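You operate a simulated robot arm through the tools that you are given. There is no shell and no other tool. Be economical: measure what you need, move in short steps, check, and stop when the job is done.

You run a simulated two-armed robot. Do the job below in one go: nothing can be reset, and whatever is moved stays where it is left.

## Task
Open the belt shelf, put the lot card that says "56" from the top of the narrow bench on the top of the belt shelf, then shut the shelf. Then open the cupboard drawer, take the teal pot and put it inside, then shut the drawer. Then open the upper drawer of the low grey cabinet, take the divider from the top of the low grey cabinet and put it in the inside of the upper drawer of the low grey cabinet and shut the drawer again. Do these in the order given. Set down upright: teal pot.
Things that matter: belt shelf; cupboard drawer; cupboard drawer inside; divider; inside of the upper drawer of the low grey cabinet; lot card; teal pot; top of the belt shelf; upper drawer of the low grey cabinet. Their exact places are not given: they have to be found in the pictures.

Only the result counts: the job must be done as asked and must still hold three seconds after the hand-in. Knocking over, shifting, dropping, spilling or breaking anything else fails it.

## Robot
Two 7-joint arms with fingered hands on one trunk, on a base that drives. Base frame: it is fixed to the floor where the robot stands at the start and does not move with it; the origin is under the middle of the robot, x ahead of it, y to its left, z up. Lengths are in mm, angles in rad, forces in N, time in s.
The left shoulder is at the start at [37, 152, 1079], the right one opposite. With the tool pointing down near the work surface each hand reaches from about 300 to 720 mm from the robot's upright axis, wherever it stands, measured 20 degrees to its own side. Places, roughly: belt shelf [600, 0, 600]; cupboard drawer [2800, -1400, 200]; cupboard drawer inside [2800, -1400, 100]; divider [-250, 3500, 1000]; inside of the upper drawer of the low grey cabinet [-300, 3500, 700]; lot card [1000, 2500, 750]; teal pot [1000, 2750, 1000]; top of the belt shelf [600, 0, 600]; upper drawer of the low grey cabinet [-200, 3500, 800]. Payload 4 kg a hand.
The TCP of each hand is the grasp point between the finger pads, 26 mm short of the fingertips. In the tool frame z runs along the fingers and y along their closing line. Largest opening 148 mm; the body of the gripper starts 73 mm behind the TCP. The gripper is a hand of 3 fingers: y runs from the thumb to the fingers, the wrist lies at [0, 0, -224] in the tool frame, and closing takes about 1.5 s.
Orientation is told as [roll, pitch, yaw] about the base's x, y, z axes, in that order, counted from this pose: with the fingers straight down and closing along the base's y, the tool's x points along the base's -x, its y along +y and its z along -z.

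## Interface
- The arms move only by the tool arm_command. It takes "left_series", "right_series" or both (then of equal length, played together; a hand with none holds still); each is one flat list of numbers, 6 for each row, row after row: the shift along the tool's x, y, z in units of 30 mm (1.0 is 30 mm), then the turn, a rotation vector about the tool's x, y, z in units of 8 degrees (1.0 is 8 degrees). In form: [tx, ty, tz, rx, ry, rz, tx, ty, tz, rx, ry, rz, ...]. A call has 1 to 12 rows; each row shifts and turns the commanded pose from where the row before left it, along the tool's axes as they then stand. "left_grip" and "right_grip" are, for a hand that has rows, the gripper command, from -1 (shut) to 1 (fully open), values between in proportion, set as the call begins (left out, the last holds). A call with a number of a shift or a turn outside -1 to 1 is refused whole. Each row takes 0.2 s and may step no farther than 50 mm and 0.15 rad from the row before; otherwise, or with a gripper value out of range, the whole call is refused. Where a pose cannot be reached the arm comes as near as it can. A force on the tool above 40 N (or 10 N above the force at the start of the call, whichever is more), or a blocked arm, ends the call early, and 0.2 s more pass. Each finger travels about 108 mm/s and halts on what it meets, pressing with about 23 N; the grip force reading is that of the motor and also rises with nothing between the fingers. The clock runs only during rows and for 0.2 s after the last one: add rows that do not move to give the fingers time. The reply holds the time, the measured pose of the TCP, the force on the tool along the base axes, the opening and the grip force, in the units named above and with some noise, with the torque about the TCP (base axes, N m) and any sound that the robot's microphone picked up.
- Cameras (640 x 400 px; columns grow to the right, rows downward): "scene" is now at [92.8, 9.1, 1285.1]; the picture's right is [0.04, -1.00, 0.01], its down [-0.77, -0.03, -0.63] and it looks along [0.63, 0.02, -0.77] (base axes); focal length 263 px, centre (320, 200). "left" rides on the left gripper at [-68, -39, -90] in its tool frame; the picture's right is [0.50, -0.87, 0.00], its down [0.66, 0.38, -0.65] and it looks along [0.57, 0.33, 0.76] (tool axes); focal length 222 px, centre (320, 200). "right" rides on the right gripper at [68, -39, -90] in its tool frame; the picture's right is [0.50, 0.87, 0.00], its down [-0.65, 0.38, -0.65] and it looks along [-0.57, 0.33, 0.76] (tool axes); focal length 222 px, centre (320, 200).
- grab_frame(camera): a new picture of that camera. It takes no simulated time.
- lift_body(by): slides the trunk up (or, below 0, down) by that many mm; the arms and the scene camera ride with it, the base frame stays. It gives what a move gives, with no picture.
- base_move(legs): drives the robot by 1 to 6 legs, each [ahead, left, turn to the left] in mm, mm and rad, along the robot's own axes; the way and the turn of a leg run together, so that a leg with both is an arc; at most 1500 mm and 3.142 rad a leg. The arms and the cameras ride along, it lands a little off, and it stops where it bumps. It gives what a move gives.
- grasp_type(shape, hand): the hand has 3 fingers and takes this shape, open, in about a second: jaw (thumb against the fingers, like two jaws); tri (thumb and two fingers); tip (a fingertip pinch); poke (one finger out to press); point (the index stretched); flat (the hand flat); cup (the hand cupped); fist (a fist). The gripper value then closes the fingers along that shape, each until it touches; the sizes above hold for jaw. It gives what a move gives, with no picture.
- head_to(pan, tilt): turns the head with the scene camera to pan (to the left, within 1.501 rad either way) and tilt (down, from -0.506 to 1.204), counted from straight ahead of the robot. It gives what a move gives.
- probe_pixels(camera, pixels): there is no depth. For up to 12 entries [column, row, z] of the newest picture of that camera ("zoom" is the newest enlarged one), the place [x, y] in the base frame at which the ray of that pixel passes the height z, good to about 3 mm. It takes no simulated time.
- close_up(camera, box): a new picture of the part [left, top, right, bottom] of that camera's present view, enlarged. It takes no simulated time.
- sign_off(): hands the job in; it is judged then, once.

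Go step by step. Measure first, check grasps and placings, and put right what went wrong. The budget is 124 turns and 136 pictures, counting those below and the enlarged ones. Unless the task says otherwise, let go and move clear before handing in.

The tools are called after "Request:" as name(argument=value, ...) on one line, values as JSON. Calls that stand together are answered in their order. arm_command: Moves the arms, as the interface text tells. Its arguments: {"type":"object","properties":{"left_series":{"type":"array","items":{"type":"number"}},"left_grip":{"type":"number"},"right_series":{"type":"array","items":{"type":"number"}},"right_grip":{"type":"number"}},"required":[]} The other tools are called the same way: lift_body (by) slides the trunk up or down; grasp_type (shape, hand) gives the hand a shape; base_move (legs) drives the base; head_to (pan, tilt) turns the head that bears the scene camera; grab_frame (camera) takes a picture; probe_pixels (camera, pixels) gives the place at which the rays of pixels pass given heights; close_up (camera, box) takes an enlarged picture of a part of a camera's view; sign_off () hands the job in.

At the start:

```text
time: 0.0
left_ee_pos: [547.4, 164.9, 885.7]
left_tool_rot: [-0.005, -0.002, 0.0]
left_contact_force: [-0.1, 0.4, -1.0]
left_torque: [0.02, -0.01, 0.04]
left_width: 148.0
left_gripper_force: 0.0
left_shape: jaw
right_ee_pos: [545.6, -296.6, 849.7]
right_tool_rot: [-0.006, -0.001, 0.0]
right_contact_force: [-0.6, 0.0, -0.3]
right_torque: [0.02, 0.0, 0.0]
right_width: 147.8
right_gripper_force: 0.1
right_shape: jaw
trunk travel left (down, up): [-250.0, 256.0]
robot x, y, heading: [3.3, 0.4, -0.001]
head pan, tilt: [0.035, 0.888]
```

scene: 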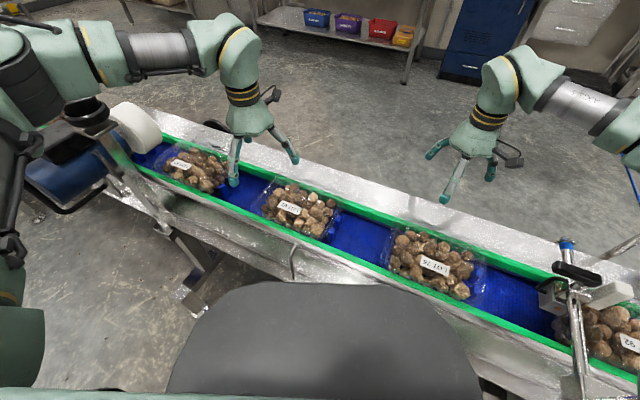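
right: 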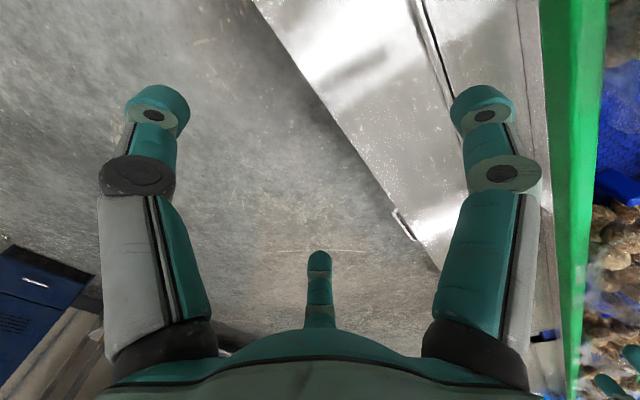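
left: 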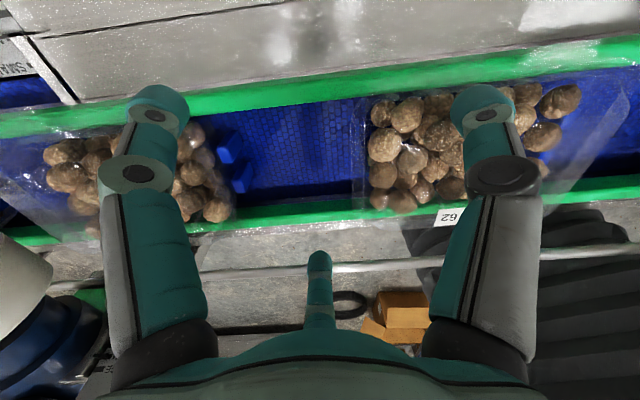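

The opening pictures show a conveyor with trays in front of me; no shelf front is obvious yet. I look around with the head.

Request:
close_up(camera="scene", box=[100, 80, 640, 400])

Request:
head_to(pan=1.3, tilt=0.35)

Request:
grab_frame(camera="scene")

Request:
head_to(pan=0.0, tilt=0.4)

Request:
grab_frame(camera="scene")

Request:
head_to(pan=-0.9, tilt=0.4)

Request:
grab_frame(camera="scene")

```text
1.19 times, centred on (370, 240) of scene
```

zoom: 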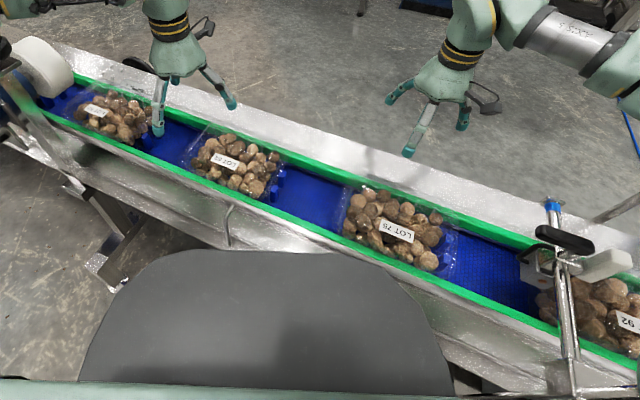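

```text
time: 1.4
left_ee_pos: [547.8, 164.1, 885.8]
left_tool_rot: [-0.006, -0.005, 0.001]
left_contact_force: [0.1, -0.2, 0.3]
left_torque: [0.02, 0.01, -0.01]
left_width: 148.0
left_gripper_force: 0.2
left_shape: jaw
right_ee_pos: [544.2, -296.7, 849.1]
right_tool_rot: [-0.006, -0.001, -0.001]
right_contact_force: [0.8, 0.0, 0.3]
right_torque: [0.0, 0.02, 0.02]
right_width: 148.0
right_gripper_force: 0.1
right_shape: jaw
trunk travel left (down, up): [-250.0, 256.0]
robot x, y, heading: [2.3, -1.4, 0.003]
head pan, tilt: [1.3, 0.351]
```

```text
131 pictures are left
```

scene: 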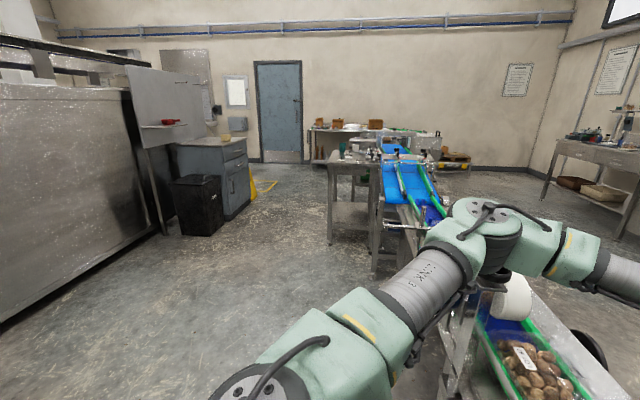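

```text
time: 2.9
left_ee_pos: [546.9, 164.0, 886.3]
left_tool_rot: [-0.005, -0.004, 0.0]
left_contact_force: [0.0, -0.2, -0.9]
left_torque: [0.0, 0.01, -0.01]
left_width: 147.7
left_gripper_force: 0.1
left_shape: jaw
right_ee_pos: [544.7, -296.9, 850.0]
right_tool_rot: [-0.005, -0.001, -0.001]
right_contact_force: [0.4, -0.2, -0.1]
right_torque: [-0.02, 0.01, -0.02]
right_width: 147.7
right_gripper_force: 0.0
right_shape: jaw
trunk travel left (down, up): [-250.0, 256.0]
robot x, y, heading: [-3.1, 0.2, 0.001]
head pan, tilt: [0.0, 0.4]
```

```text
130 pictures are left
```

scene: 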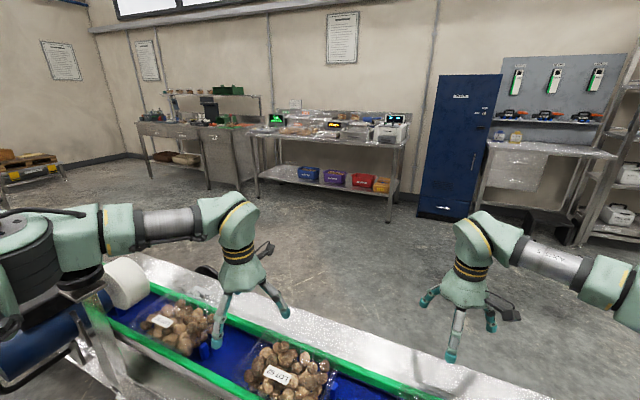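

```text
time: 4.1
left_ee_pos: [548.2, 163.3, 887.0]
left_tool_rot: [-0.005, -0.004, 0.0]
left_contact_force: [0.0, 0.6, 0.6]
left_torque: [-0.02, -0.01, 0.0]
left_width: 148.0
left_gripper_force: 0.1
left_shape: jaw
right_ee_pos: [544.7, -297.5, 850.3]
right_tool_rot: [-0.006, -0.003, -0.001]
right_contact_force: [-0.6, -0.3, -0.1]
right_torque: [-0.02, 0.01, 0.01]
right_width: 148.0
right_gripper_force: 0.0
right_shape: jaw
trunk travel left (down, up): [-250.0, 256.0]
robot x, y, heading: [-1.6, 0.5, -0.005]
head pan, tilt: [-0.901, 0.4]
```

```text
129 pictures are left
```

scene: 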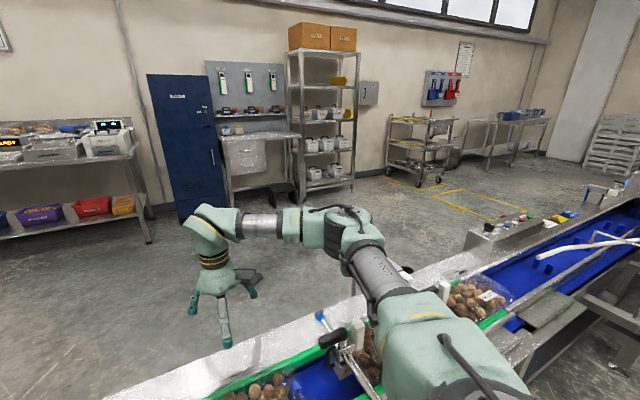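

The wide views show the narrow bench with goods (scene 1, ~(350,160)), low grey cabinet (215,160), and a blue cupboard. I look closely at the near side of the conveyor for the belt shelf and at the distant spots.

Request:
head_to(pan=0.3, tilt=1.15)

Request:
grab_frame(camera="scene")

Request:
head_to(pan=1.2, tilt=0.35)

Request:
close_up(camera="scene", box=[200, 100, 480, 275])

Request:
head_to(pan=-0.5, tilt=0.4)

Request:
close_up(camera="scene", box=[160, 50, 480, 250])

```text
time: 5.5
left_ee_pos: [546.7, 163.4, 886.3]
left_tool_rot: [-0.007, -0.004, 0.0]
left_contact_force: [-0.6, -0.3, -0.4]
left_torque: [0.0, 0.01, 0.01]
left_width: 148.0
left_gripper_force: 0.0
left_shape: jaw
right_ee_pos: [544.2, -297.8, 851.4]
right_tool_rot: [-0.006, 0.0, -0.001]
right_contact_force: [0.0, 0.3, 0.0]
right_torque: [-0.04, -0.02, 0.01]
right_width: 147.6
right_gripper_force: 0.1
right_shape: jaw
trunk travel left (down, up): [-250.0, 256.0]
robot x, y, heading: [-4.2, -0.8, -0.004]
head pan, tilt: [0.3, 1.15]
```

```text
128 pictures are left
```

scene: 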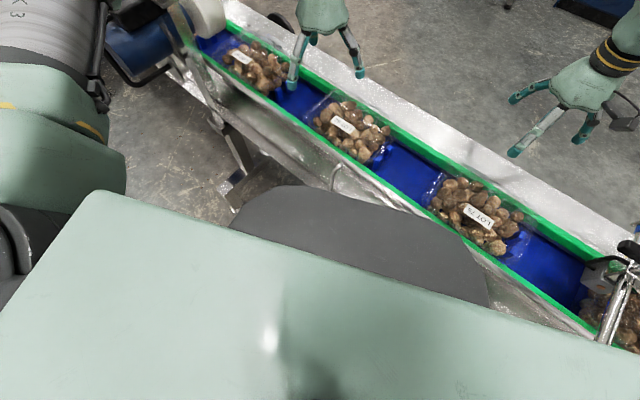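

```text
time: 6.7
left_ee_pos: [546.8, 164.0, 886.2]
left_tool_rot: [-0.005, -0.003, 0.0]
left_contact_force: [-0.8, -0.3, 0.1]
left_torque: [0.0, 0.01, -0.01]
left_width: 148.1
left_gripper_force: 0.1
left_shape: jaw
right_ee_pos: [544.6, -298.5, 850.2]
right_tool_rot: [-0.005, -0.001, 0.0]
right_contact_force: [-0.3, 0.3, 0.2]
right_torque: [-0.03, 0.01, -0.02]
right_width: 147.8
right_gripper_force: 0.0
right_shape: jaw
trunk travel left (down, up): [-250.0, 256.0]
robot x, y, heading: [-5.6, 1.0, 0.002]
head pan, tilt: [1.201, 0.351]
```

```text
2.29 times, centred on (340, 188) of scene
```

zoom: 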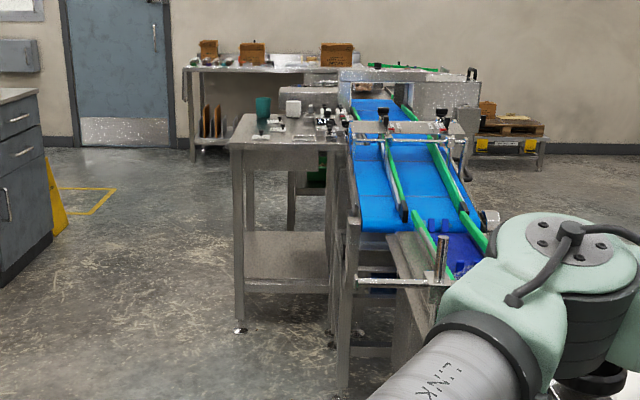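

```text
time: 8.4
left_ee_pos: [547.3, 164.4, 885.9]
left_tool_rot: [-0.003, -0.003, -0.001]
left_contact_force: [-0.1, -0.1, -0.4]
left_torque: [-0.01, -0.01, 0.02]
left_width: 147.7
left_gripper_force: 0.1
left_shape: jaw
right_ee_pos: [544.9, -298.3, 850.5]
right_tool_rot: [-0.006, -0.003, 0.001]
right_contact_force: [-0.1, -0.5, 0.0]
right_torque: [-0.01, 0.02, -0.02]
right_width: 147.8
right_gripper_force: 0.1
right_shape: jaw
trunk travel left (down, up): [-250.0, 256.0]
robot x, y, heading: [1.1, -2.5, 0.003]
head pan, tilt: [-0.499, 0.4]
```

```text
2.00 times, centred on (320, 150) of scene
```

zoom: 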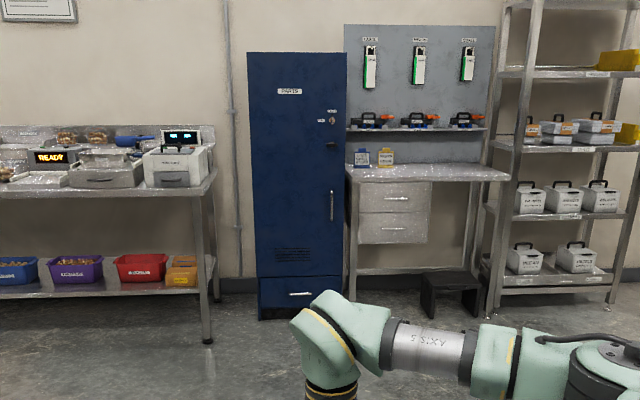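

The teal pot stands on the narrow bench and the blue cupboard has a bottom drawer with a handle at zoom (300,293). The belt-shelf handle seems to be on the conveyor's near side; I back off to see it.

Request:
base_move(legs=[[-600, 0, 0]])

Request:
head_to(pan=0.0, tilt=0.7)

Request:
grab_frame(camera="scene")

```text
time: 10.1
left_ee_pos: [382.3, 159.0, 888.2]
left_tool_rot: [-0.001, -0.005, -0.001]
left_contact_force: [-0.6, 0.0, 1.0]
left_torque: [0.0, -0.04, 0.02]
left_width: 148.1
left_gripper_force: 0.0
left_shape: jaw
right_ee_pos: [382.6, -304.1, 854.8]
right_tool_rot: [0.002, -0.021, -0.005]
right_contact_force: [-2.1, -1.2, 10.0]
right_torque: [0.55, 0.95, 0.14]
right_width: 147.5
right_gripper_force: 0.0
right_shape: jaw
trunk travel left (down, up): [-250.0, 256.0]
robot x, y, heading: [-163.4, -0.6, -0.005]
head pan, tilt: [-0.499, 0.4]
stopped in leg 1: the force on the tool passed its limit at 46 N (the readings are from after the stop); the commanded pose is now the measured one
```

```text
time: 11.0
left_ee_pos: [386.2, 160.0, 885.9]
left_tool_rot: [0.001, -0.001, 0.0]
left_contact_force: [0.4, 0.4, -0.4]
left_torque: [-0.02, -0.02, 0.0]
left_width: 147.9
left_gripper_force: 0.0
left_shape: jaw
right_ee_pos: [385.1, -303.8, 852.9]
right_tool_rot: [0.0, -0.018, -0.003]
right_contact_force: [2.3, -3.7, 20.4]
right_torque: [1.02, 1.82, 0.26]
right_width: 148.0
right_gripper_force: 0.1
right_shape: jaw
trunk travel left (down, up): [-250.0, 256.0]
robot x, y, heading: [-162.2, 1.8, -0.005]
head pan, tilt: [0.0, 0.7]
```

```text
125 pictures are left
```

scene: 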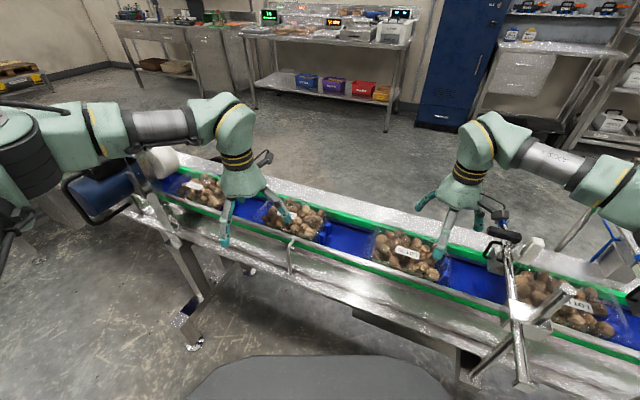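

The right hand touched something (20 N upward, likely the tray/post at (460,240)). I raise both hands straight up before anything else.

Request:
arm_command(right_series=[0, 0, -1, 0, 0, 0, 0, 0, -1, 0, 0, 0, 0, 0, -1, 0, 0, 0, 0, 0, -1, 0, 0, 0, 0, 0, -1, 0, 0, 0, 0, 0, -1, 0, 0, 0, 0, 0, -1, 0, 0, 0], left_series=[0, 0, -1, 0, 0, 0, 0, 0, -1, 0, 0, 0, 0, 0, -1, 0, 0, 0, 0, 0, -1, 0, 0, 0, 0, 0, -1, 0, 0, 0, 0, 0, -1, 0, 0, 0, 0, 0, -1, 0, 0, 0])

Request:
grab_frame(camera="scene")

Request:
grab_frame(camera="right")

```text
time: 12.6
left_ee_pos: [384.4, 159.9, 1095.3]
left_tool_rot: [0.002, -0.001, -0.004]
left_contact_force: [-0.1, -0.1, 1.0]
left_torque: [0.01, -0.02, -0.02]
left_width: 148.1
left_gripper_force: 0.1
left_shape: jaw
right_ee_pos: [382.4, -301.7, 1062.5]
right_tool_rot: [0.002, -0.016, -0.005]
right_contact_force: [0.1, -0.4, 0.1]
right_torque: [0.02, -0.05, 0.0]
right_width: 148.2
right_gripper_force: 0.0
right_shape: jaw
trunk travel left (down, up): [-250.0, 256.0]
robot x, y, heading: [-166.2, 2.2, -0.005]
head pan, tilt: [0.0, 0.7]
```

```text
124 pictures are left
```

scene: 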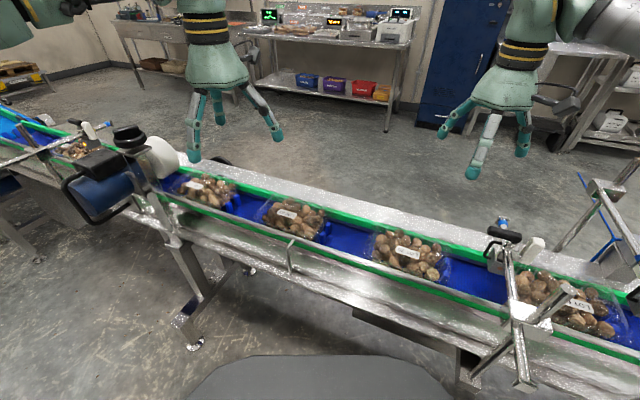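

```text
123 pictures are left
```

right: 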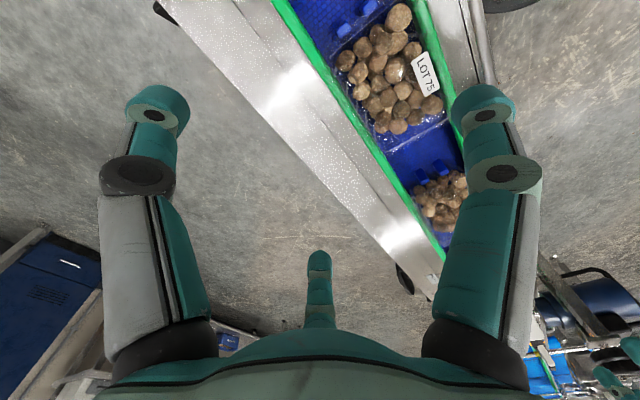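

Everything on the belt is in its place. I back away 450 mm more and look at the conveyor's near side.

Request:
base_move(legs=[[-450, 0, 0]])

Request:
head_to(pan=0.0, tilt=0.65)

Request:
grab_frame(camera="scene")

Request:
close_up(camera="scene", box=[160, 150, 480, 350])

```text
time: 15.3
left_ee_pos: [-61.8, 161.3, 1093.1]
left_tool_rot: [0.0, 0.001, -0.002]
left_contact_force: [-0.2, 0.2, 0.6]
left_torque: [-0.01, 0.07, -0.01]
left_width: 148.0
left_gripper_force: 0.0
left_shape: jaw
right_ee_pos: [-63.1, -300.1, 1061.2]
right_tool_rot: [0.0, -0.013, -0.004]
right_contact_force: [1.2, 0.4, -1.2]
right_torque: [-0.02, 0.01, 0.01]
right_width: 147.7
right_gripper_force: 0.1
right_shape: jaw
trunk travel left (down, up): [-250.0, 256.0]
robot x, y, heading: [-610.7, -0.6, -0.0]
head pan, tilt: [0.0, 0.7]
```

```text
time: 16.0
left_ee_pos: [-61.9, 162.0, 1093.9]
left_tool_rot: [0.0, 0.0, -0.001]
left_contact_force: [-0.3, -0.1, 0.4]
left_torque: [-0.01, -0.02, 0.04]
left_width: 148.1
left_gripper_force: 0.1
left_shape: jaw
right_ee_pos: [-62.8, -299.5, 1062.7]
right_tool_rot: [0.001, -0.017, -0.004]
right_contact_force: [-0.2, 0.1, 1.2]
right_torque: [-0.01, -0.01, -0.01]
right_width: 147.9
right_gripper_force: 0.0
right_shape: jaw
trunk travel left (down, up): [-250.0, 256.0]
robot x, y, heading: [-612.1, 0.8, -0.003]
head pan, tilt: [0.0, 0.649]
```

```text
122 pictures are left
```

scene: 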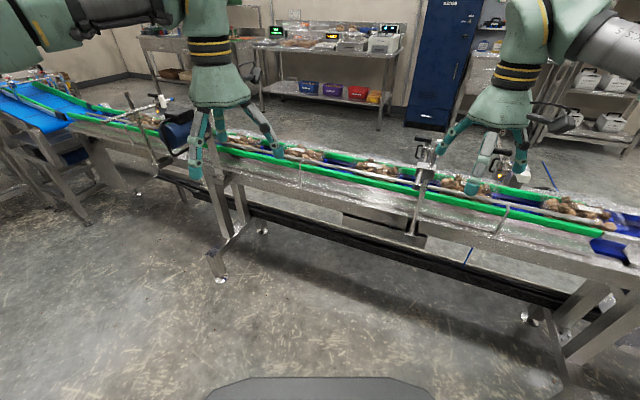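

```text
2.00 times, centred on (320, 250) of scene
```

zoom: 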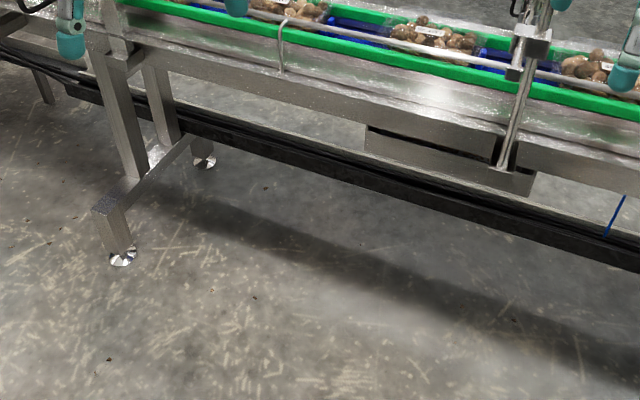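

There is a separate steel panel under the belt at zoom (365–535,125–190), likely the pull-out shelf. I zoom on it.

Request:
close_up(camera="scene", box=[320, 190, 448, 270])

Request:
probe_pixels(camera="scene", pixels=[[343, 213, 650], [343, 224, 620], [427, 236, 650], [427, 246, 620], [300, 180, 700], [410, 235, 620]])

```text
5.00 times, centred on (384, 230) of scene
```

zoom: 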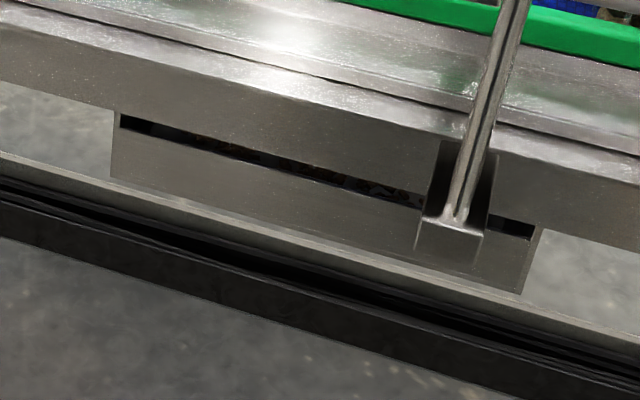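

```text
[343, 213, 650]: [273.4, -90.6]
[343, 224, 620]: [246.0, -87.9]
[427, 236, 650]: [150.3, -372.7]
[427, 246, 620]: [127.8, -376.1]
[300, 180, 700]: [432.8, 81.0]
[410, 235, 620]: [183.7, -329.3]
```

The panel with a dark slot is about at (200,-230,640), the conveyor runs at about -0.41 rad to me. I turn to face it squarely and lower the trunk for a flatter look.

Request:
base_move(legs=[[0, 0, -0.41], [0, 100, 0]])

Request:
lift_body(by=-240)

Request:
grab_frame(camera="scene")

Request:
close_up(camera="scene", box=[240, 130, 400, 230])

```text
time: 18.3
left_ee_pos: [-4.1, 21.3, 1094.2]
left_tool_rot: [0.001, 0.002, -0.407]
left_contact_force: [-0.7, -0.8, -0.1]
left_torque: [-0.01, -0.01, -0.03]
left_width: 148.1
left_gripper_force: 0.0
left_shape: jaw
right_ee_pos: [-186.6, -400.9, 1062.6]
right_tool_rot: [0.003, -0.013, -0.408]
right_contact_force: [0.2, 0.1, -0.2]
right_torque: [-0.02, 0.0, 0.01]
right_width: 148.0
right_gripper_force: 0.1
right_shape: jaw
trunk travel left (down, up): [-250.0, 256.0]
robot x, y, heading: [-570.2, 89.3, -0.409]
head pan, tilt: [0.0, 0.649]
```

```text
time: 20.8
left_ee_pos: [-4.6, 23.6, 853.7]
left_tool_rot: [0.001, 0.0, -0.406]
left_contact_force: [-0.5, -0.5, 0.5]
left_torque: [0.01, -0.01, -0.01]
left_width: 147.5
left_gripper_force: 0.1
left_shape: jaw
right_ee_pos: [-187.9, -401.9, 822.2]
right_tool_rot: [0.0, -0.017, -0.407]
right_contact_force: [-0.1, 0.1, 0.3]
right_torque: [0.0, 0.01, 0.02]
right_width: 147.7
right_gripper_force: 0.0
right_shape: jaw
trunk travel left (down, up): [-10.0, 496.0]
robot x, y, heading: [-573.1, 89.7, -0.407]
head pan, tilt: [0.0, 0.649]
```

```text
119 pictures are left
```

scene: 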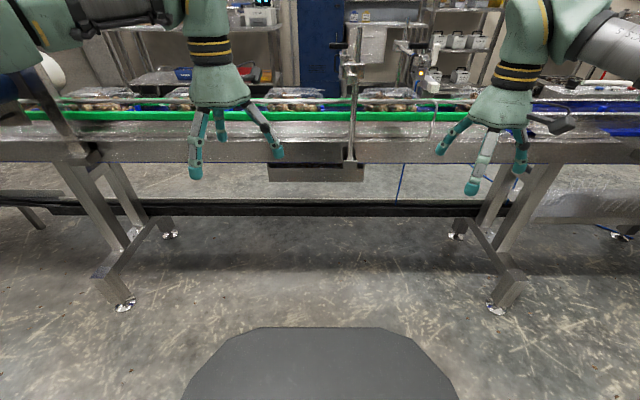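

```text
4.00 times, centred on (320, 180) of scene
```

zoom: 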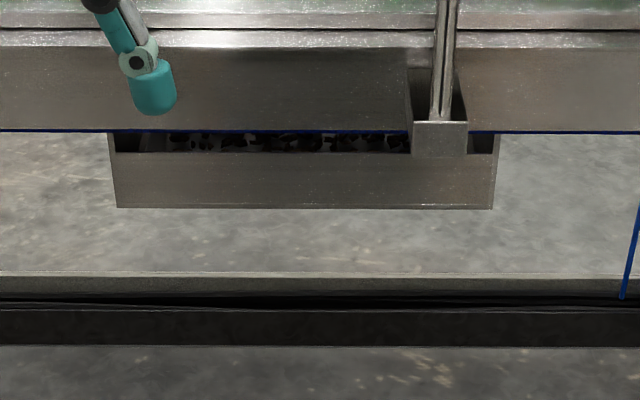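

It shows an open tray under the frame, with a granular content; not surely the shelf. I need the layout and the conveyor's far side, so I raise the trunk and take panoramic pictures.

Request:
lift_body(by=490)

Request:
head_to(pan=-1.0, tilt=0.45)

Request:
grab_frame(camera="scene")

Request:
head_to(pan=0.0, tilt=0.45)

Request:
grab_frame(camera="scene")

Request:
head_to(pan=1.0, tilt=0.45)

Request:
grab_frame(camera="scene")

```text
refused: 490 is not a number from -400 to 400
```

```text
time: 22.1
left_ee_pos: [-5.5, 23.3, 854.9]
left_tool_rot: [0.002, 0.002, -0.406]
left_contact_force: [-1.0, 0.3, -0.5]
left_torque: [0.02, -0.01, 0.01]
left_width: 147.9
left_gripper_force: 0.0
left_shape: jaw
right_ee_pos: [-187.0, -400.6, 821.8]
right_tool_rot: [0.001, -0.014, -0.408]
right_contact_force: [1.2, 1.1, 0.5]
right_torque: [0.01, 0.0, 0.01]
right_width: 148.0
right_gripper_force: 0.1
right_shape: jaw
trunk travel left (down, up): [-10.0, 496.0]
robot x, y, heading: [-569.6, 94.4, -0.403]
head pan, tilt: [-1.0, 0.45]
```

```text
117 pictures are left
```

scene: 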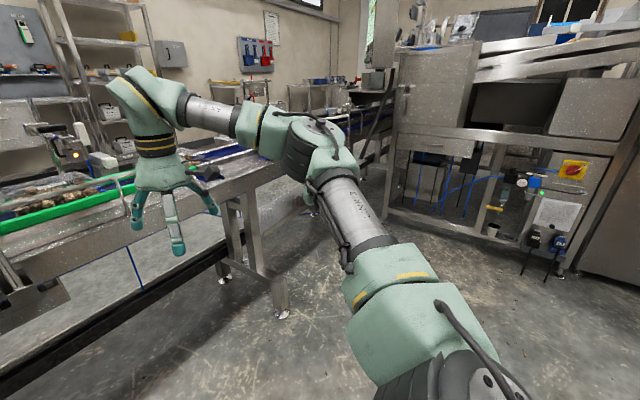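

```text
time: 23.3
left_ee_pos: [-4.8, 23.1, 854.4]
left_tool_rot: [0.001, 0.002, -0.406]
left_contact_force: [0.2, 0.3, -0.6]
left_torque: [0.0, -0.03, 0.01]
left_width: 147.8
left_gripper_force: 0.0
left_shape: jaw
right_ee_pos: [-186.1, -402.2, 821.9]
right_tool_rot: [-0.001, -0.014, -0.409]
right_contact_force: [0.1, 0.0, -0.3]
right_torque: [-0.02, -0.01, 0.0]
right_width: 147.8
right_gripper_force: 0.0
right_shape: jaw
trunk travel left (down, up): [-10.0, 496.0]
robot x, y, heading: [-573.2, 89.8, -0.407]
head pan, tilt: [0.0, 0.45]
```

```text
116 pictures are left
```

scene: 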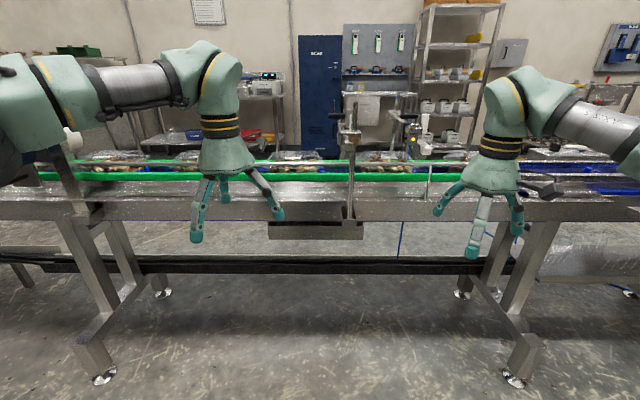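

```text
time: 24.6
left_ee_pos: [-6.2, 22.9, 854.4]
left_tool_rot: [0.0, 0.002, -0.408]
left_contact_force: [-0.1, 0.5, 0.2]
left_torque: [0.01, -0.03, 0.04]
left_width: 147.9
left_gripper_force: 0.1
left_shape: jaw
right_ee_pos: [-187.1, -403.7, 822.0]
right_tool_rot: [-0.001, -0.015, -0.408]
right_contact_force: [0.5, -0.5, 0.0]
right_torque: [0.03, 0.0, -0.02]
right_width: 148.0
right_gripper_force: 0.1
right_shape: jaw
trunk travel left (down, up): [-10.0, 496.0]
robot x, y, heading: [-573.4, 92.4, -0.409]
head pan, tilt: [1.0, 0.45]
```

```text
115 pictures are left
```

scene: 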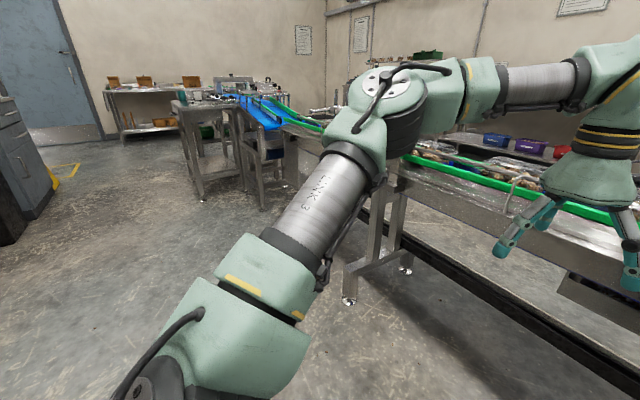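

The conveyor seems to separate me from the cupboard; I raise the trunk for an overview and measure the landmarks.

Request:
lift_body(by=400)

Request:
grab_frame(camera="scene")

Request:
close_up(camera="scene", box=[80, 50, 400, 250])

Request:
head_to(pan=0.0, tilt=0.5)

Request:
grab_frame(camera="scene")

Request:
close_up(camera="scene", box=[200, 120, 520, 320])

```text
time: 28.4
left_ee_pos: [-4.9, 23.2, 1253.3]
left_tool_rot: [0.0, 0.002, -0.407]
left_contact_force: [0.0, 0.3, -0.1]
left_torque: [-0.02, 0.01, 0.0]
left_width: 147.8
left_gripper_force: 0.1
left_shape: jaw
right_ee_pos: [-187.9, -401.6, 1221.1]
right_tool_rot: [0.001, -0.015, -0.408]
right_contact_force: [-0.5, 0.1, 0.5]
right_torque: [-0.03, -0.01, 0.0]
right_width: 147.7
right_gripper_force: 0.0
right_shape: jaw
trunk travel left (down, up): [-410.0, 96.0]
robot x, y, heading: [-569.1, 91.4, -0.404]
head pan, tilt: [1.0, 0.45]
```

```text
114 pictures are left
```

scene: 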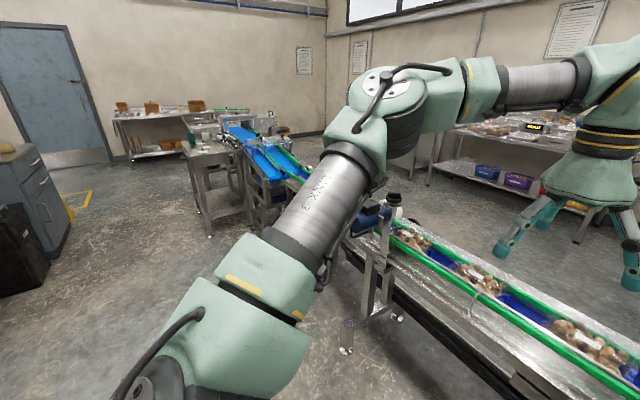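

```text
2.00 times, centred on (240, 150) of scene
```

zoom: 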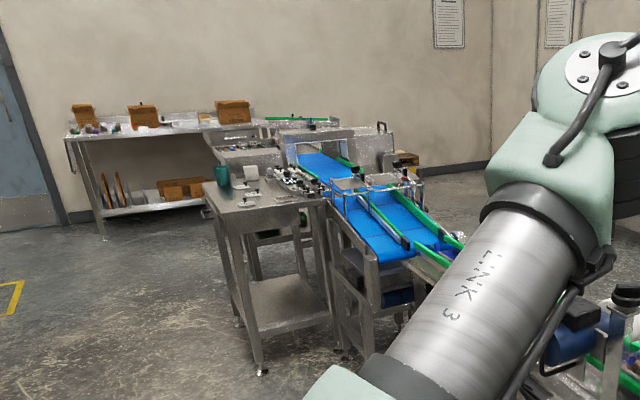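

```text
time: 29.7
left_ee_pos: [-4.1, 22.9, 1253.2]
left_tool_rot: [-0.001, 0.002, -0.407]
left_contact_force: [0.5, -0.2, 0.0]
left_torque: [0.0, 0.01, -0.02]
left_width: 148.0
left_gripper_force: 0.1
left_shape: jaw
right_ee_pos: [-186.9, -402.0, 1220.4]
right_tool_rot: [0.0, -0.014, -0.409]
right_contact_force: [-0.6, 0.4, 0.2]
right_torque: [0.04, -0.01, -0.01]
right_width: 147.9
right_gripper_force: 0.1
right_shape: jaw
trunk travel left (down, up): [-410.0, 96.0]
robot x, y, heading: [-574.9, 89.3, -0.409]
head pan, tilt: [0.0, 0.499]
```

```text
112 pictures are left
```

scene: 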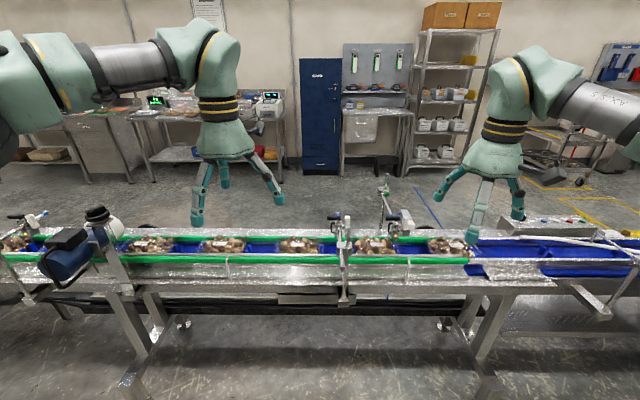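

```text
2.00 times, centred on (360, 220) of scene
```

zoom: 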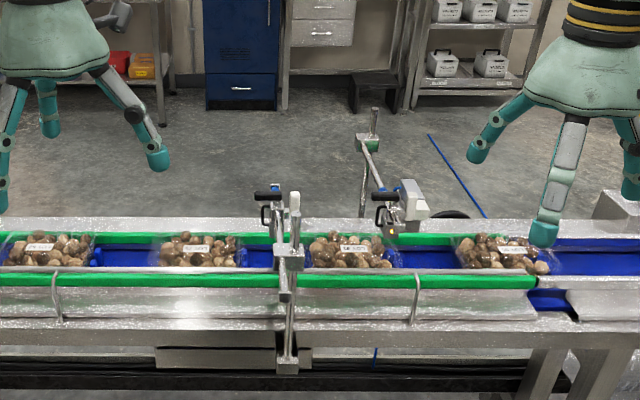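

I measure the cupboard foot, bench, tray, and conveyor extent.

Request:
probe_pixels(camera="zoom", pixels=[[207, 110, 0], [275, 110, 0], [240, 88, 200], [156, 346, 650], [312, 360, 650], [156, 366, 600], [289, 370, 630], [450, 216, 800]])

Request:
probe_pixels(camera="scene", pixels=[[185, 324, 0], [490, 318, 0], [20, 300, 0]])

Request:
head_to(pan=1.0, tilt=0.45)

Request:
close_up(camera="scene", box=[80, 80, 320, 230])

Request:
probe_pixels(camera="zoom", pixels=[[273, 228, 950], [510, 229, 950], [308, 413, 0], [270, 191, 950], [40, 166, 900], [420, 120, 1000]])

Request:
probe_pixels(camera="scene", pixels=[[210, 236, 0], [300, 135, 0], [108, 162, 0], [45, 257, 0], [292, 236, 0]])

```text
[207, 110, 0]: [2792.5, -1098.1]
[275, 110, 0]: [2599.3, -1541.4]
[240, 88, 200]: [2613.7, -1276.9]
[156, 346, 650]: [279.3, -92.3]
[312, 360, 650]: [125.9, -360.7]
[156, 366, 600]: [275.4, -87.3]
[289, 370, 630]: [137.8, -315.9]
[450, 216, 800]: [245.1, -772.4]
```

```text
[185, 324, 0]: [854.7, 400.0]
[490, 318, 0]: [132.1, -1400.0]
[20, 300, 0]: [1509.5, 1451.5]
```

```text
time: 31.0
left_ee_pos: [-4.7, 23.1, 1253.8]
left_tool_rot: [0.0, 0.002, -0.406]
left_contact_force: [-0.2, 0.9, 0.0]
left_torque: [0.02, 0.01, -0.01]
left_width: 147.8
left_gripper_force: 0.2
left_shape: jaw
right_ee_pos: [-186.5, -402.7, 1221.1]
right_tool_rot: [0.0, -0.014, -0.408]
right_contact_force: [0.3, 0.1, 1.1]
right_torque: [0.0, 0.01, -0.02]
right_width: 147.9
right_gripper_force: 0.0
right_shape: jaw
trunk travel left (down, up): [-410.0, 96.0]
robot x, y, heading: [-576.8, 88.4, -0.41]
head pan, tilt: [1.0, 0.45]
```

```text
2.67 times, centred on (200, 155) of scene
```

zoom: 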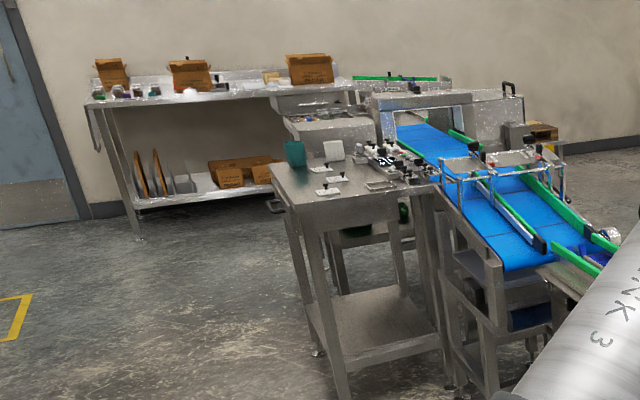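

```text
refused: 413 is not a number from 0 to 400
```

```text
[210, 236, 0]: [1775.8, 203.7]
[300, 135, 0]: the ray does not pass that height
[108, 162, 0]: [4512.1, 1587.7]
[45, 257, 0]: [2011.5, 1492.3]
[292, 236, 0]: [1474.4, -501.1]
```

I drive up to the conveyor with hands held high and look at its far side with the hand cameras.

Request:
base_move(legs=[[480, 0, 0]])

Request:
grab_frame(camera="left")

Request:
grab_frame(camera="right")

Request:
head_to(pan=0.0, tilt=0.95)

Request:
grab_frame(camera="scene")

```text
time: 33.8
left_ee_pos: [427.8, -165.2, 1254.2]
left_tool_rot: [-0.001, -0.001, -0.411]
left_contact_force: [0.6, 0.6, 0.1]
left_torque: [0.04, -0.01, 0.02]
left_width: 147.9
left_gripper_force: 0.2
left_shape: jaw
right_ee_pos: [242.8, -588.9, 1221.0]
right_tool_rot: [0.001, -0.017, -0.414]
right_contact_force: [-0.6, 0.0, -0.5]
right_torque: [0.03, -0.01, 0.02]
right_width: 148.1
right_gripper_force: 0.2
right_shape: jaw
trunk travel left (down, up): [-410.0, 96.0]
robot x, y, heading: [-138.5, -96.8, -0.411]
head pan, tilt: [1.0, 0.45]
```

```text
109 pictures are left
```

left: 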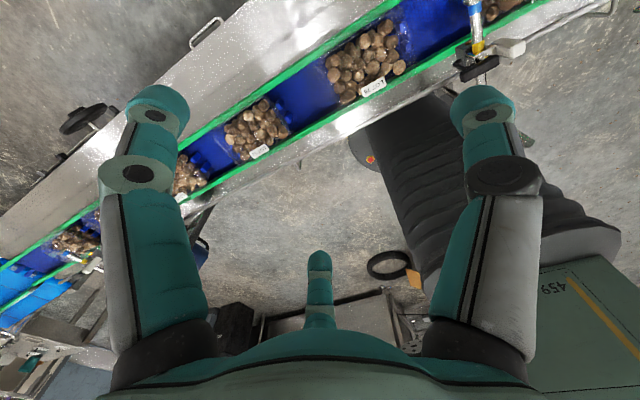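

```text
108 pictures are left
```

right: 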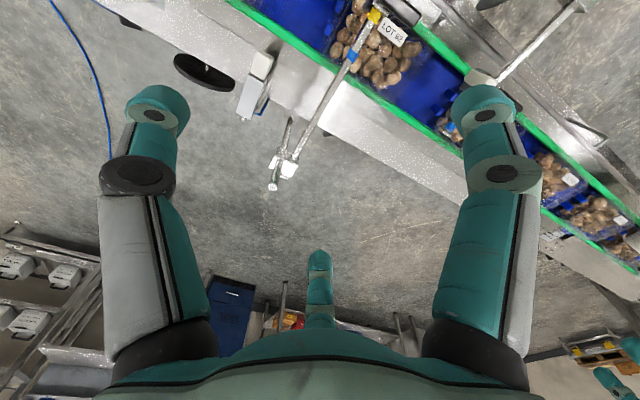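

```text
time: 35.1
left_ee_pos: [427.6, -166.7, 1252.3]
left_tool_rot: [0.0, 0.0, -0.409]
left_contact_force: [-1.0, 0.7, -0.1]
left_torque: [0.0, 0.01, -0.04]
left_width: 147.7
left_gripper_force: 0.1
left_shape: jaw
right_ee_pos: [243.4, -590.9, 1221.5]
right_tool_rot: [0.001, -0.016, -0.412]
right_contact_force: [-0.3, -0.5, -0.1]
right_torque: [-0.01, -0.01, -0.01]
right_width: 147.7
right_gripper_force: 0.1
right_shape: jaw
trunk travel left (down, up): [-410.0, 96.0]
robot x, y, heading: [-140.6, -94.7, -0.41]
head pan, tilt: [0.0, 0.949]
```

```text
107 pictures are left
```

scene: 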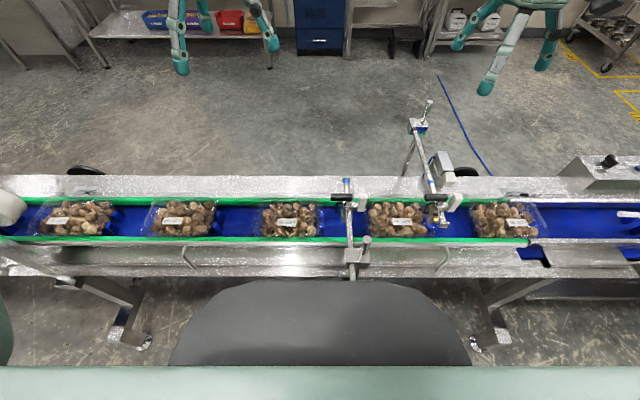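

The left camera shows a D-handle at (205,32) sticking out on the far side of the conveyor: likely the belt shelf. I zoom and locate it.

Request:
close_up(camera="left", box=[100, 0, 420, 200])

Request:
probe_pixels(camera="left", pixels=[[192, 45, 600], [221, 19, 600], [192, 45, 750], [221, 19, 750]])

Request:
close_up(camera="scene", box=[140, 140, 380, 290])

```text
2.00 times, centred on (260, 100) of left
```

zoom: 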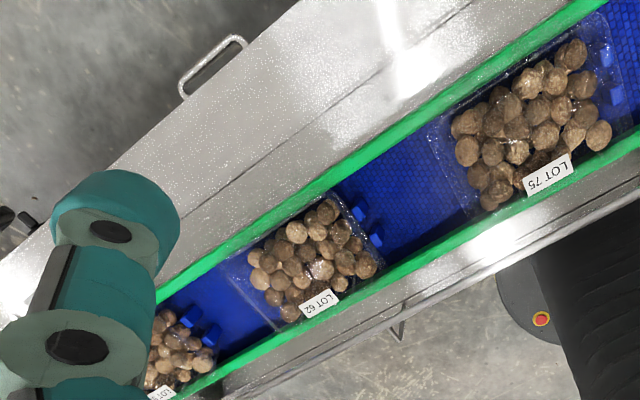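

```text
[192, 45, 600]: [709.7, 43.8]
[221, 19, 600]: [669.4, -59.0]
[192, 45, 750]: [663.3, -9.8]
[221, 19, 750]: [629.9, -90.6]
```

```text
2.67 times, centred on (260, 215) of scene
```

zoom: 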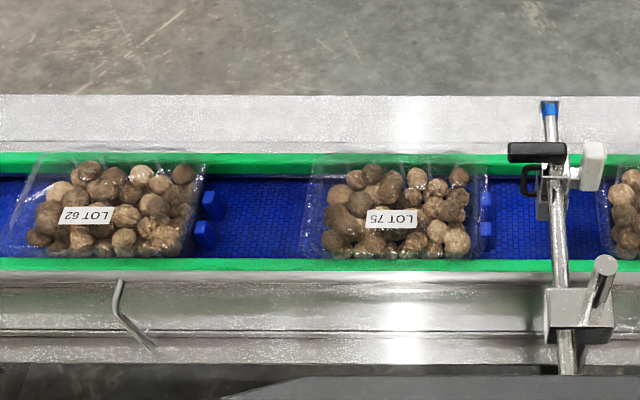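

The D-handle is on the far side at about (690,-5,~620): that's the belt shelf. I need a way around the line; I look right and left from high up.

Request:
head_to(pan=-1.2, tilt=0.3)

Request:
grab_frame(camera="scene")

Request:
head_to(pan=1.45, tilt=0.3)

Request:
grab_frame(camera="scene")

Request:
close_up(camera="scene", box=[140, 60, 460, 260])

```text
time: 36.5
left_ee_pos: [428.4, -166.9, 1254.3]
left_tool_rot: [-0.001, 0.0, -0.412]
left_contact_force: [0.2, 0.4, 0.2]
left_torque: [0.01, 0.01, 0.01]
left_width: 148.0
left_gripper_force: 0.1
left_shape: jaw
right_ee_pos: [244.4, -590.2, 1221.5]
right_tool_rot: [0.001, -0.016, -0.411]
right_contact_force: [-0.2, 0.3, -0.7]
right_torque: [0.0, -0.02, -0.02]
right_width: 147.8
right_gripper_force: 0.0
right_shape: jaw
trunk travel left (down, up): [-410.0, 96.0]
robot x, y, heading: [-137.5, -95.2, -0.408]
head pan, tilt: [-1.201, 0.3]
```

```text
104 pictures are left
```

scene: 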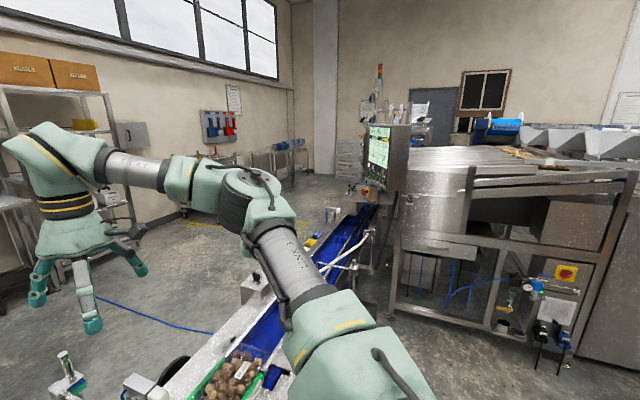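

```text
time: 38.8
left_ee_pos: [427.3, -165.0, 1253.9]
left_tool_rot: [-0.001, 0.0, -0.41]
left_contact_force: [-0.4, -0.3, 0.3]
left_torque: [-0.03, 0.01, 0.02]
left_width: 147.8
left_gripper_force: 0.2
left_shape: jaw
right_ee_pos: [244.5, -589.8, 1220.5]
right_tool_rot: [-0.002, -0.016, -0.412]
right_contact_force: [0.2, -0.1, 0.7]
right_torque: [0.01, 0.03, -0.01]
right_width: 147.8
right_gripper_force: 0.0
right_shape: jaw
trunk travel left (down, up): [-410.0, 96.0]
robot x, y, heading: [-140.4, -94.0, -0.411]
head pan, tilt: [1.45, 0.3]
```

```text
103 pictures are left
```

scene: 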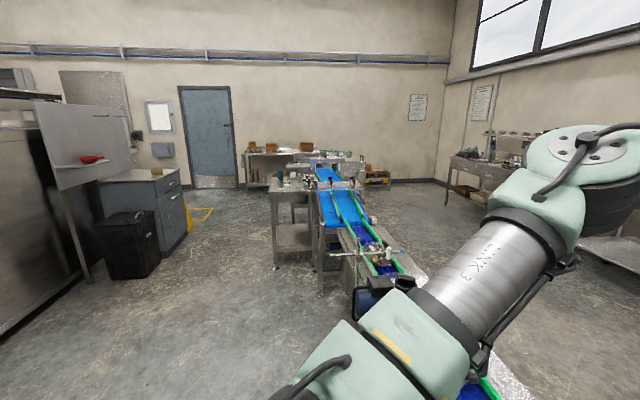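

```text
2.00 times, centred on (300, 160) of scene
```

zoom: 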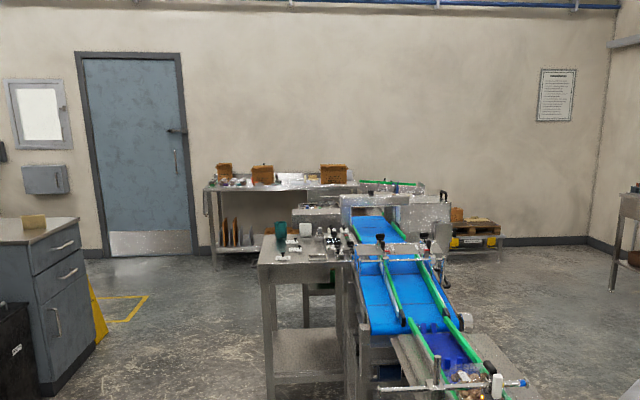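

I measure floor points along the left end of the line to see whether a gap exists there.

Request:
probe_pixels(camera="zoom", pixels=[[215, 256, 0], [480, 262, 0], [585, 240, 0], [610, 290, 0], [268, 372, 200], [262, 264, 950], [345, 262, 950], [279, 238, 930], [385, 182, 1000], [50, 395, 0], [85, 350, 0], [34, 222, 900]])

Request:
close_up(camera="scene", box=[240, 120, 400, 220])

```text
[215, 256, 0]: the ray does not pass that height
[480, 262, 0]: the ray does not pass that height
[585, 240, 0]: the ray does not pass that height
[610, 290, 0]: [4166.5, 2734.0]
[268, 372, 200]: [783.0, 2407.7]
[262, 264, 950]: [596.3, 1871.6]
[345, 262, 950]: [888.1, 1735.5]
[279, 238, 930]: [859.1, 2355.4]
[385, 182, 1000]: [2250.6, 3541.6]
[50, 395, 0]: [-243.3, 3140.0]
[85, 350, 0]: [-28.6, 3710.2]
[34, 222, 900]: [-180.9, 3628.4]
```

```text
4.00 times, centred on (320, 170) of scene
```

zoom: 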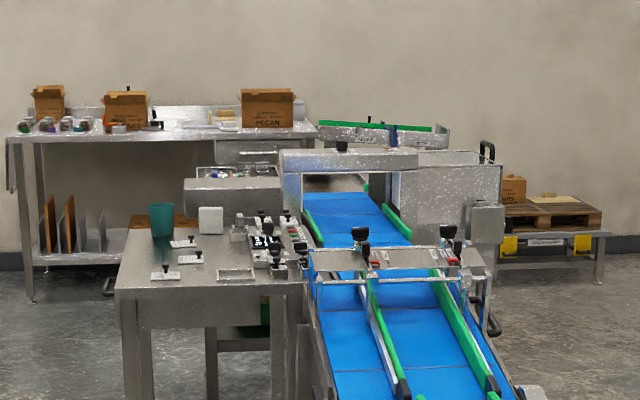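

Rays near the horizon tell little, so I drive along the near side toward the left end and look from there.

Request:
base_move(legs=[[-350, 0, 0], [0, 0, 1.8], [1400, 0, 0]])

Request:
head_to(pan=-0.5, tilt=0.4)

Request:
grab_frame(camera="scene")

Request:
head_to(pan=0.3, tilt=0.5)

Request:
grab_frame(camera="scene")

```text
time: 52.0
left_ee_pos: [-198.0, 1988.1, 1254.3]
left_tool_rot: [0.001, 0.001, 1.348]
left_contact_force: [-0.3, 0.5, -0.1]
left_torque: [-0.02, 0.0, -0.04]
left_width: 148.1
left_gripper_force: 0.0
left_shape: jaw
right_ee_pos: [254.2, 1886.7, 1221.4]
right_tool_rot: [0.0, -0.016, 1.348]
right_contact_force: [0.3, -0.3, -0.2]
right_torque: [0.02, -0.04, 0.01]
right_width: 147.8
right_gripper_force: 0.1
right_shape: jaw
trunk travel left (down, up): [-410.0, 96.0]
robot x, y, heading: [-160.2, 1420.7, 1.351]
head pan, tilt: [1.45, 0.3]
```

```text
time: 53.9
left_ee_pos: [-197.4, 1987.7, 1254.1]
left_tool_rot: [0.001, 0.0, 1.35]
left_contact_force: [-0.2, 0.0, 0.1]
left_torque: [-0.04, -0.03, 0.01]
left_width: 147.8
left_gripper_force: 0.0
left_shape: jaw
right_ee_pos: [255.0, 1887.2, 1221.2]
right_tool_rot: [0.0, -0.015, 1.348]
right_contact_force: [-0.3, -0.4, -0.7]
right_torque: [-0.01, 0.01, -0.03]
right_width: 147.9
right_gripper_force: 0.2
right_shape: jaw
trunk travel left (down, up): [-410.0, 96.0]
robot x, y, heading: [-162.3, 1418.8, 1.35]
head pan, tilt: [-0.499, 0.4]
```

```text
100 pictures are left
```

scene: 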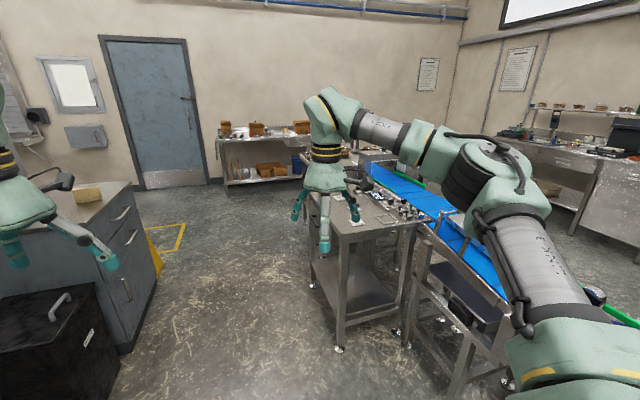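

```text
time: 55.0
left_ee_pos: [-197.5, 1988.8, 1253.7]
left_tool_rot: [0.0, -0.001, 1.35]
left_contact_force: [-0.1, 0.2, -0.6]
left_torque: [0.03, 0.01, 0.05]
left_width: 148.0
left_gripper_force: 0.0
left_shape: jaw
right_ee_pos: [253.6, 1887.7, 1221.1]
right_tool_rot: [0.002, -0.017, 1.347]
right_contact_force: [1.3, 0.4, -0.8]
right_torque: [0.0, 0.03, 0.0]
right_width: 147.8
right_gripper_force: 0.0
right_shape: jaw
trunk travel left (down, up): [-410.0, 96.0]
robot x, y, heading: [-158.0, 1419.0, 1.356]
head pan, tilt: [0.3, 0.499]
```

```text
99 pictures are left
```

scene: 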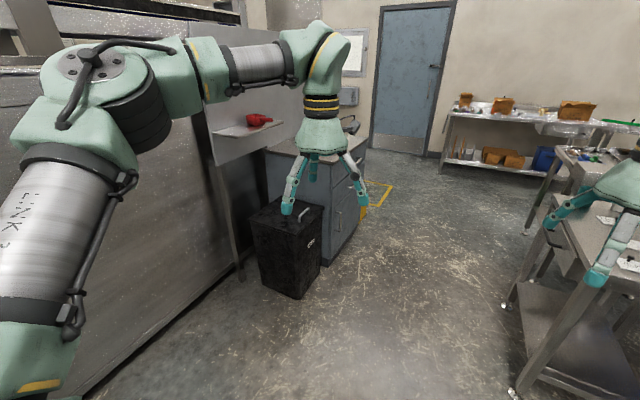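

The corridor between bin/cabinet and narrow bench is free; I measure its edges before driving through.

Request:
probe_pixels(camera="scene", pixels=[[505, 307, 0], [517, 396, 0], [527, 232, 0], [322, 265, 0], [300, 298, 0], [355, 235, 0], [440, 171, 0], [548, 180, 0], [260, 283, 0]])

Request:
close_up(camera="scene", box=[400, 60, 640, 210])

```text
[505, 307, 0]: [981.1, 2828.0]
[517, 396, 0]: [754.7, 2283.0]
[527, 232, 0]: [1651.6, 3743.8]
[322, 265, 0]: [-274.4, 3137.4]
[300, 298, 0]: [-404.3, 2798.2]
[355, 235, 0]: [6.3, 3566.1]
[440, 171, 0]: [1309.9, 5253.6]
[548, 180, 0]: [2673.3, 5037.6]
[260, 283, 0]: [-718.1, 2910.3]
```

```text
2.67 times, centred on (520, 135) of scene
```

zoom: 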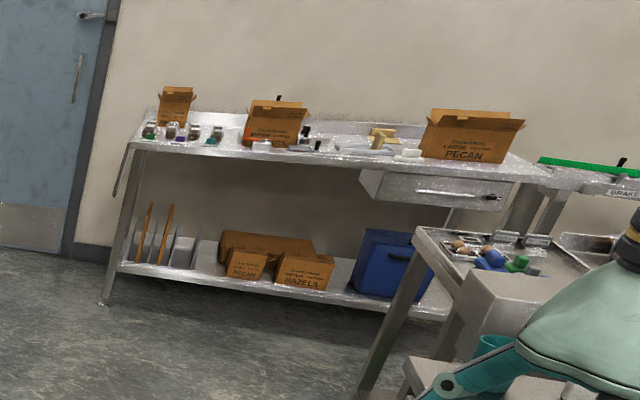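

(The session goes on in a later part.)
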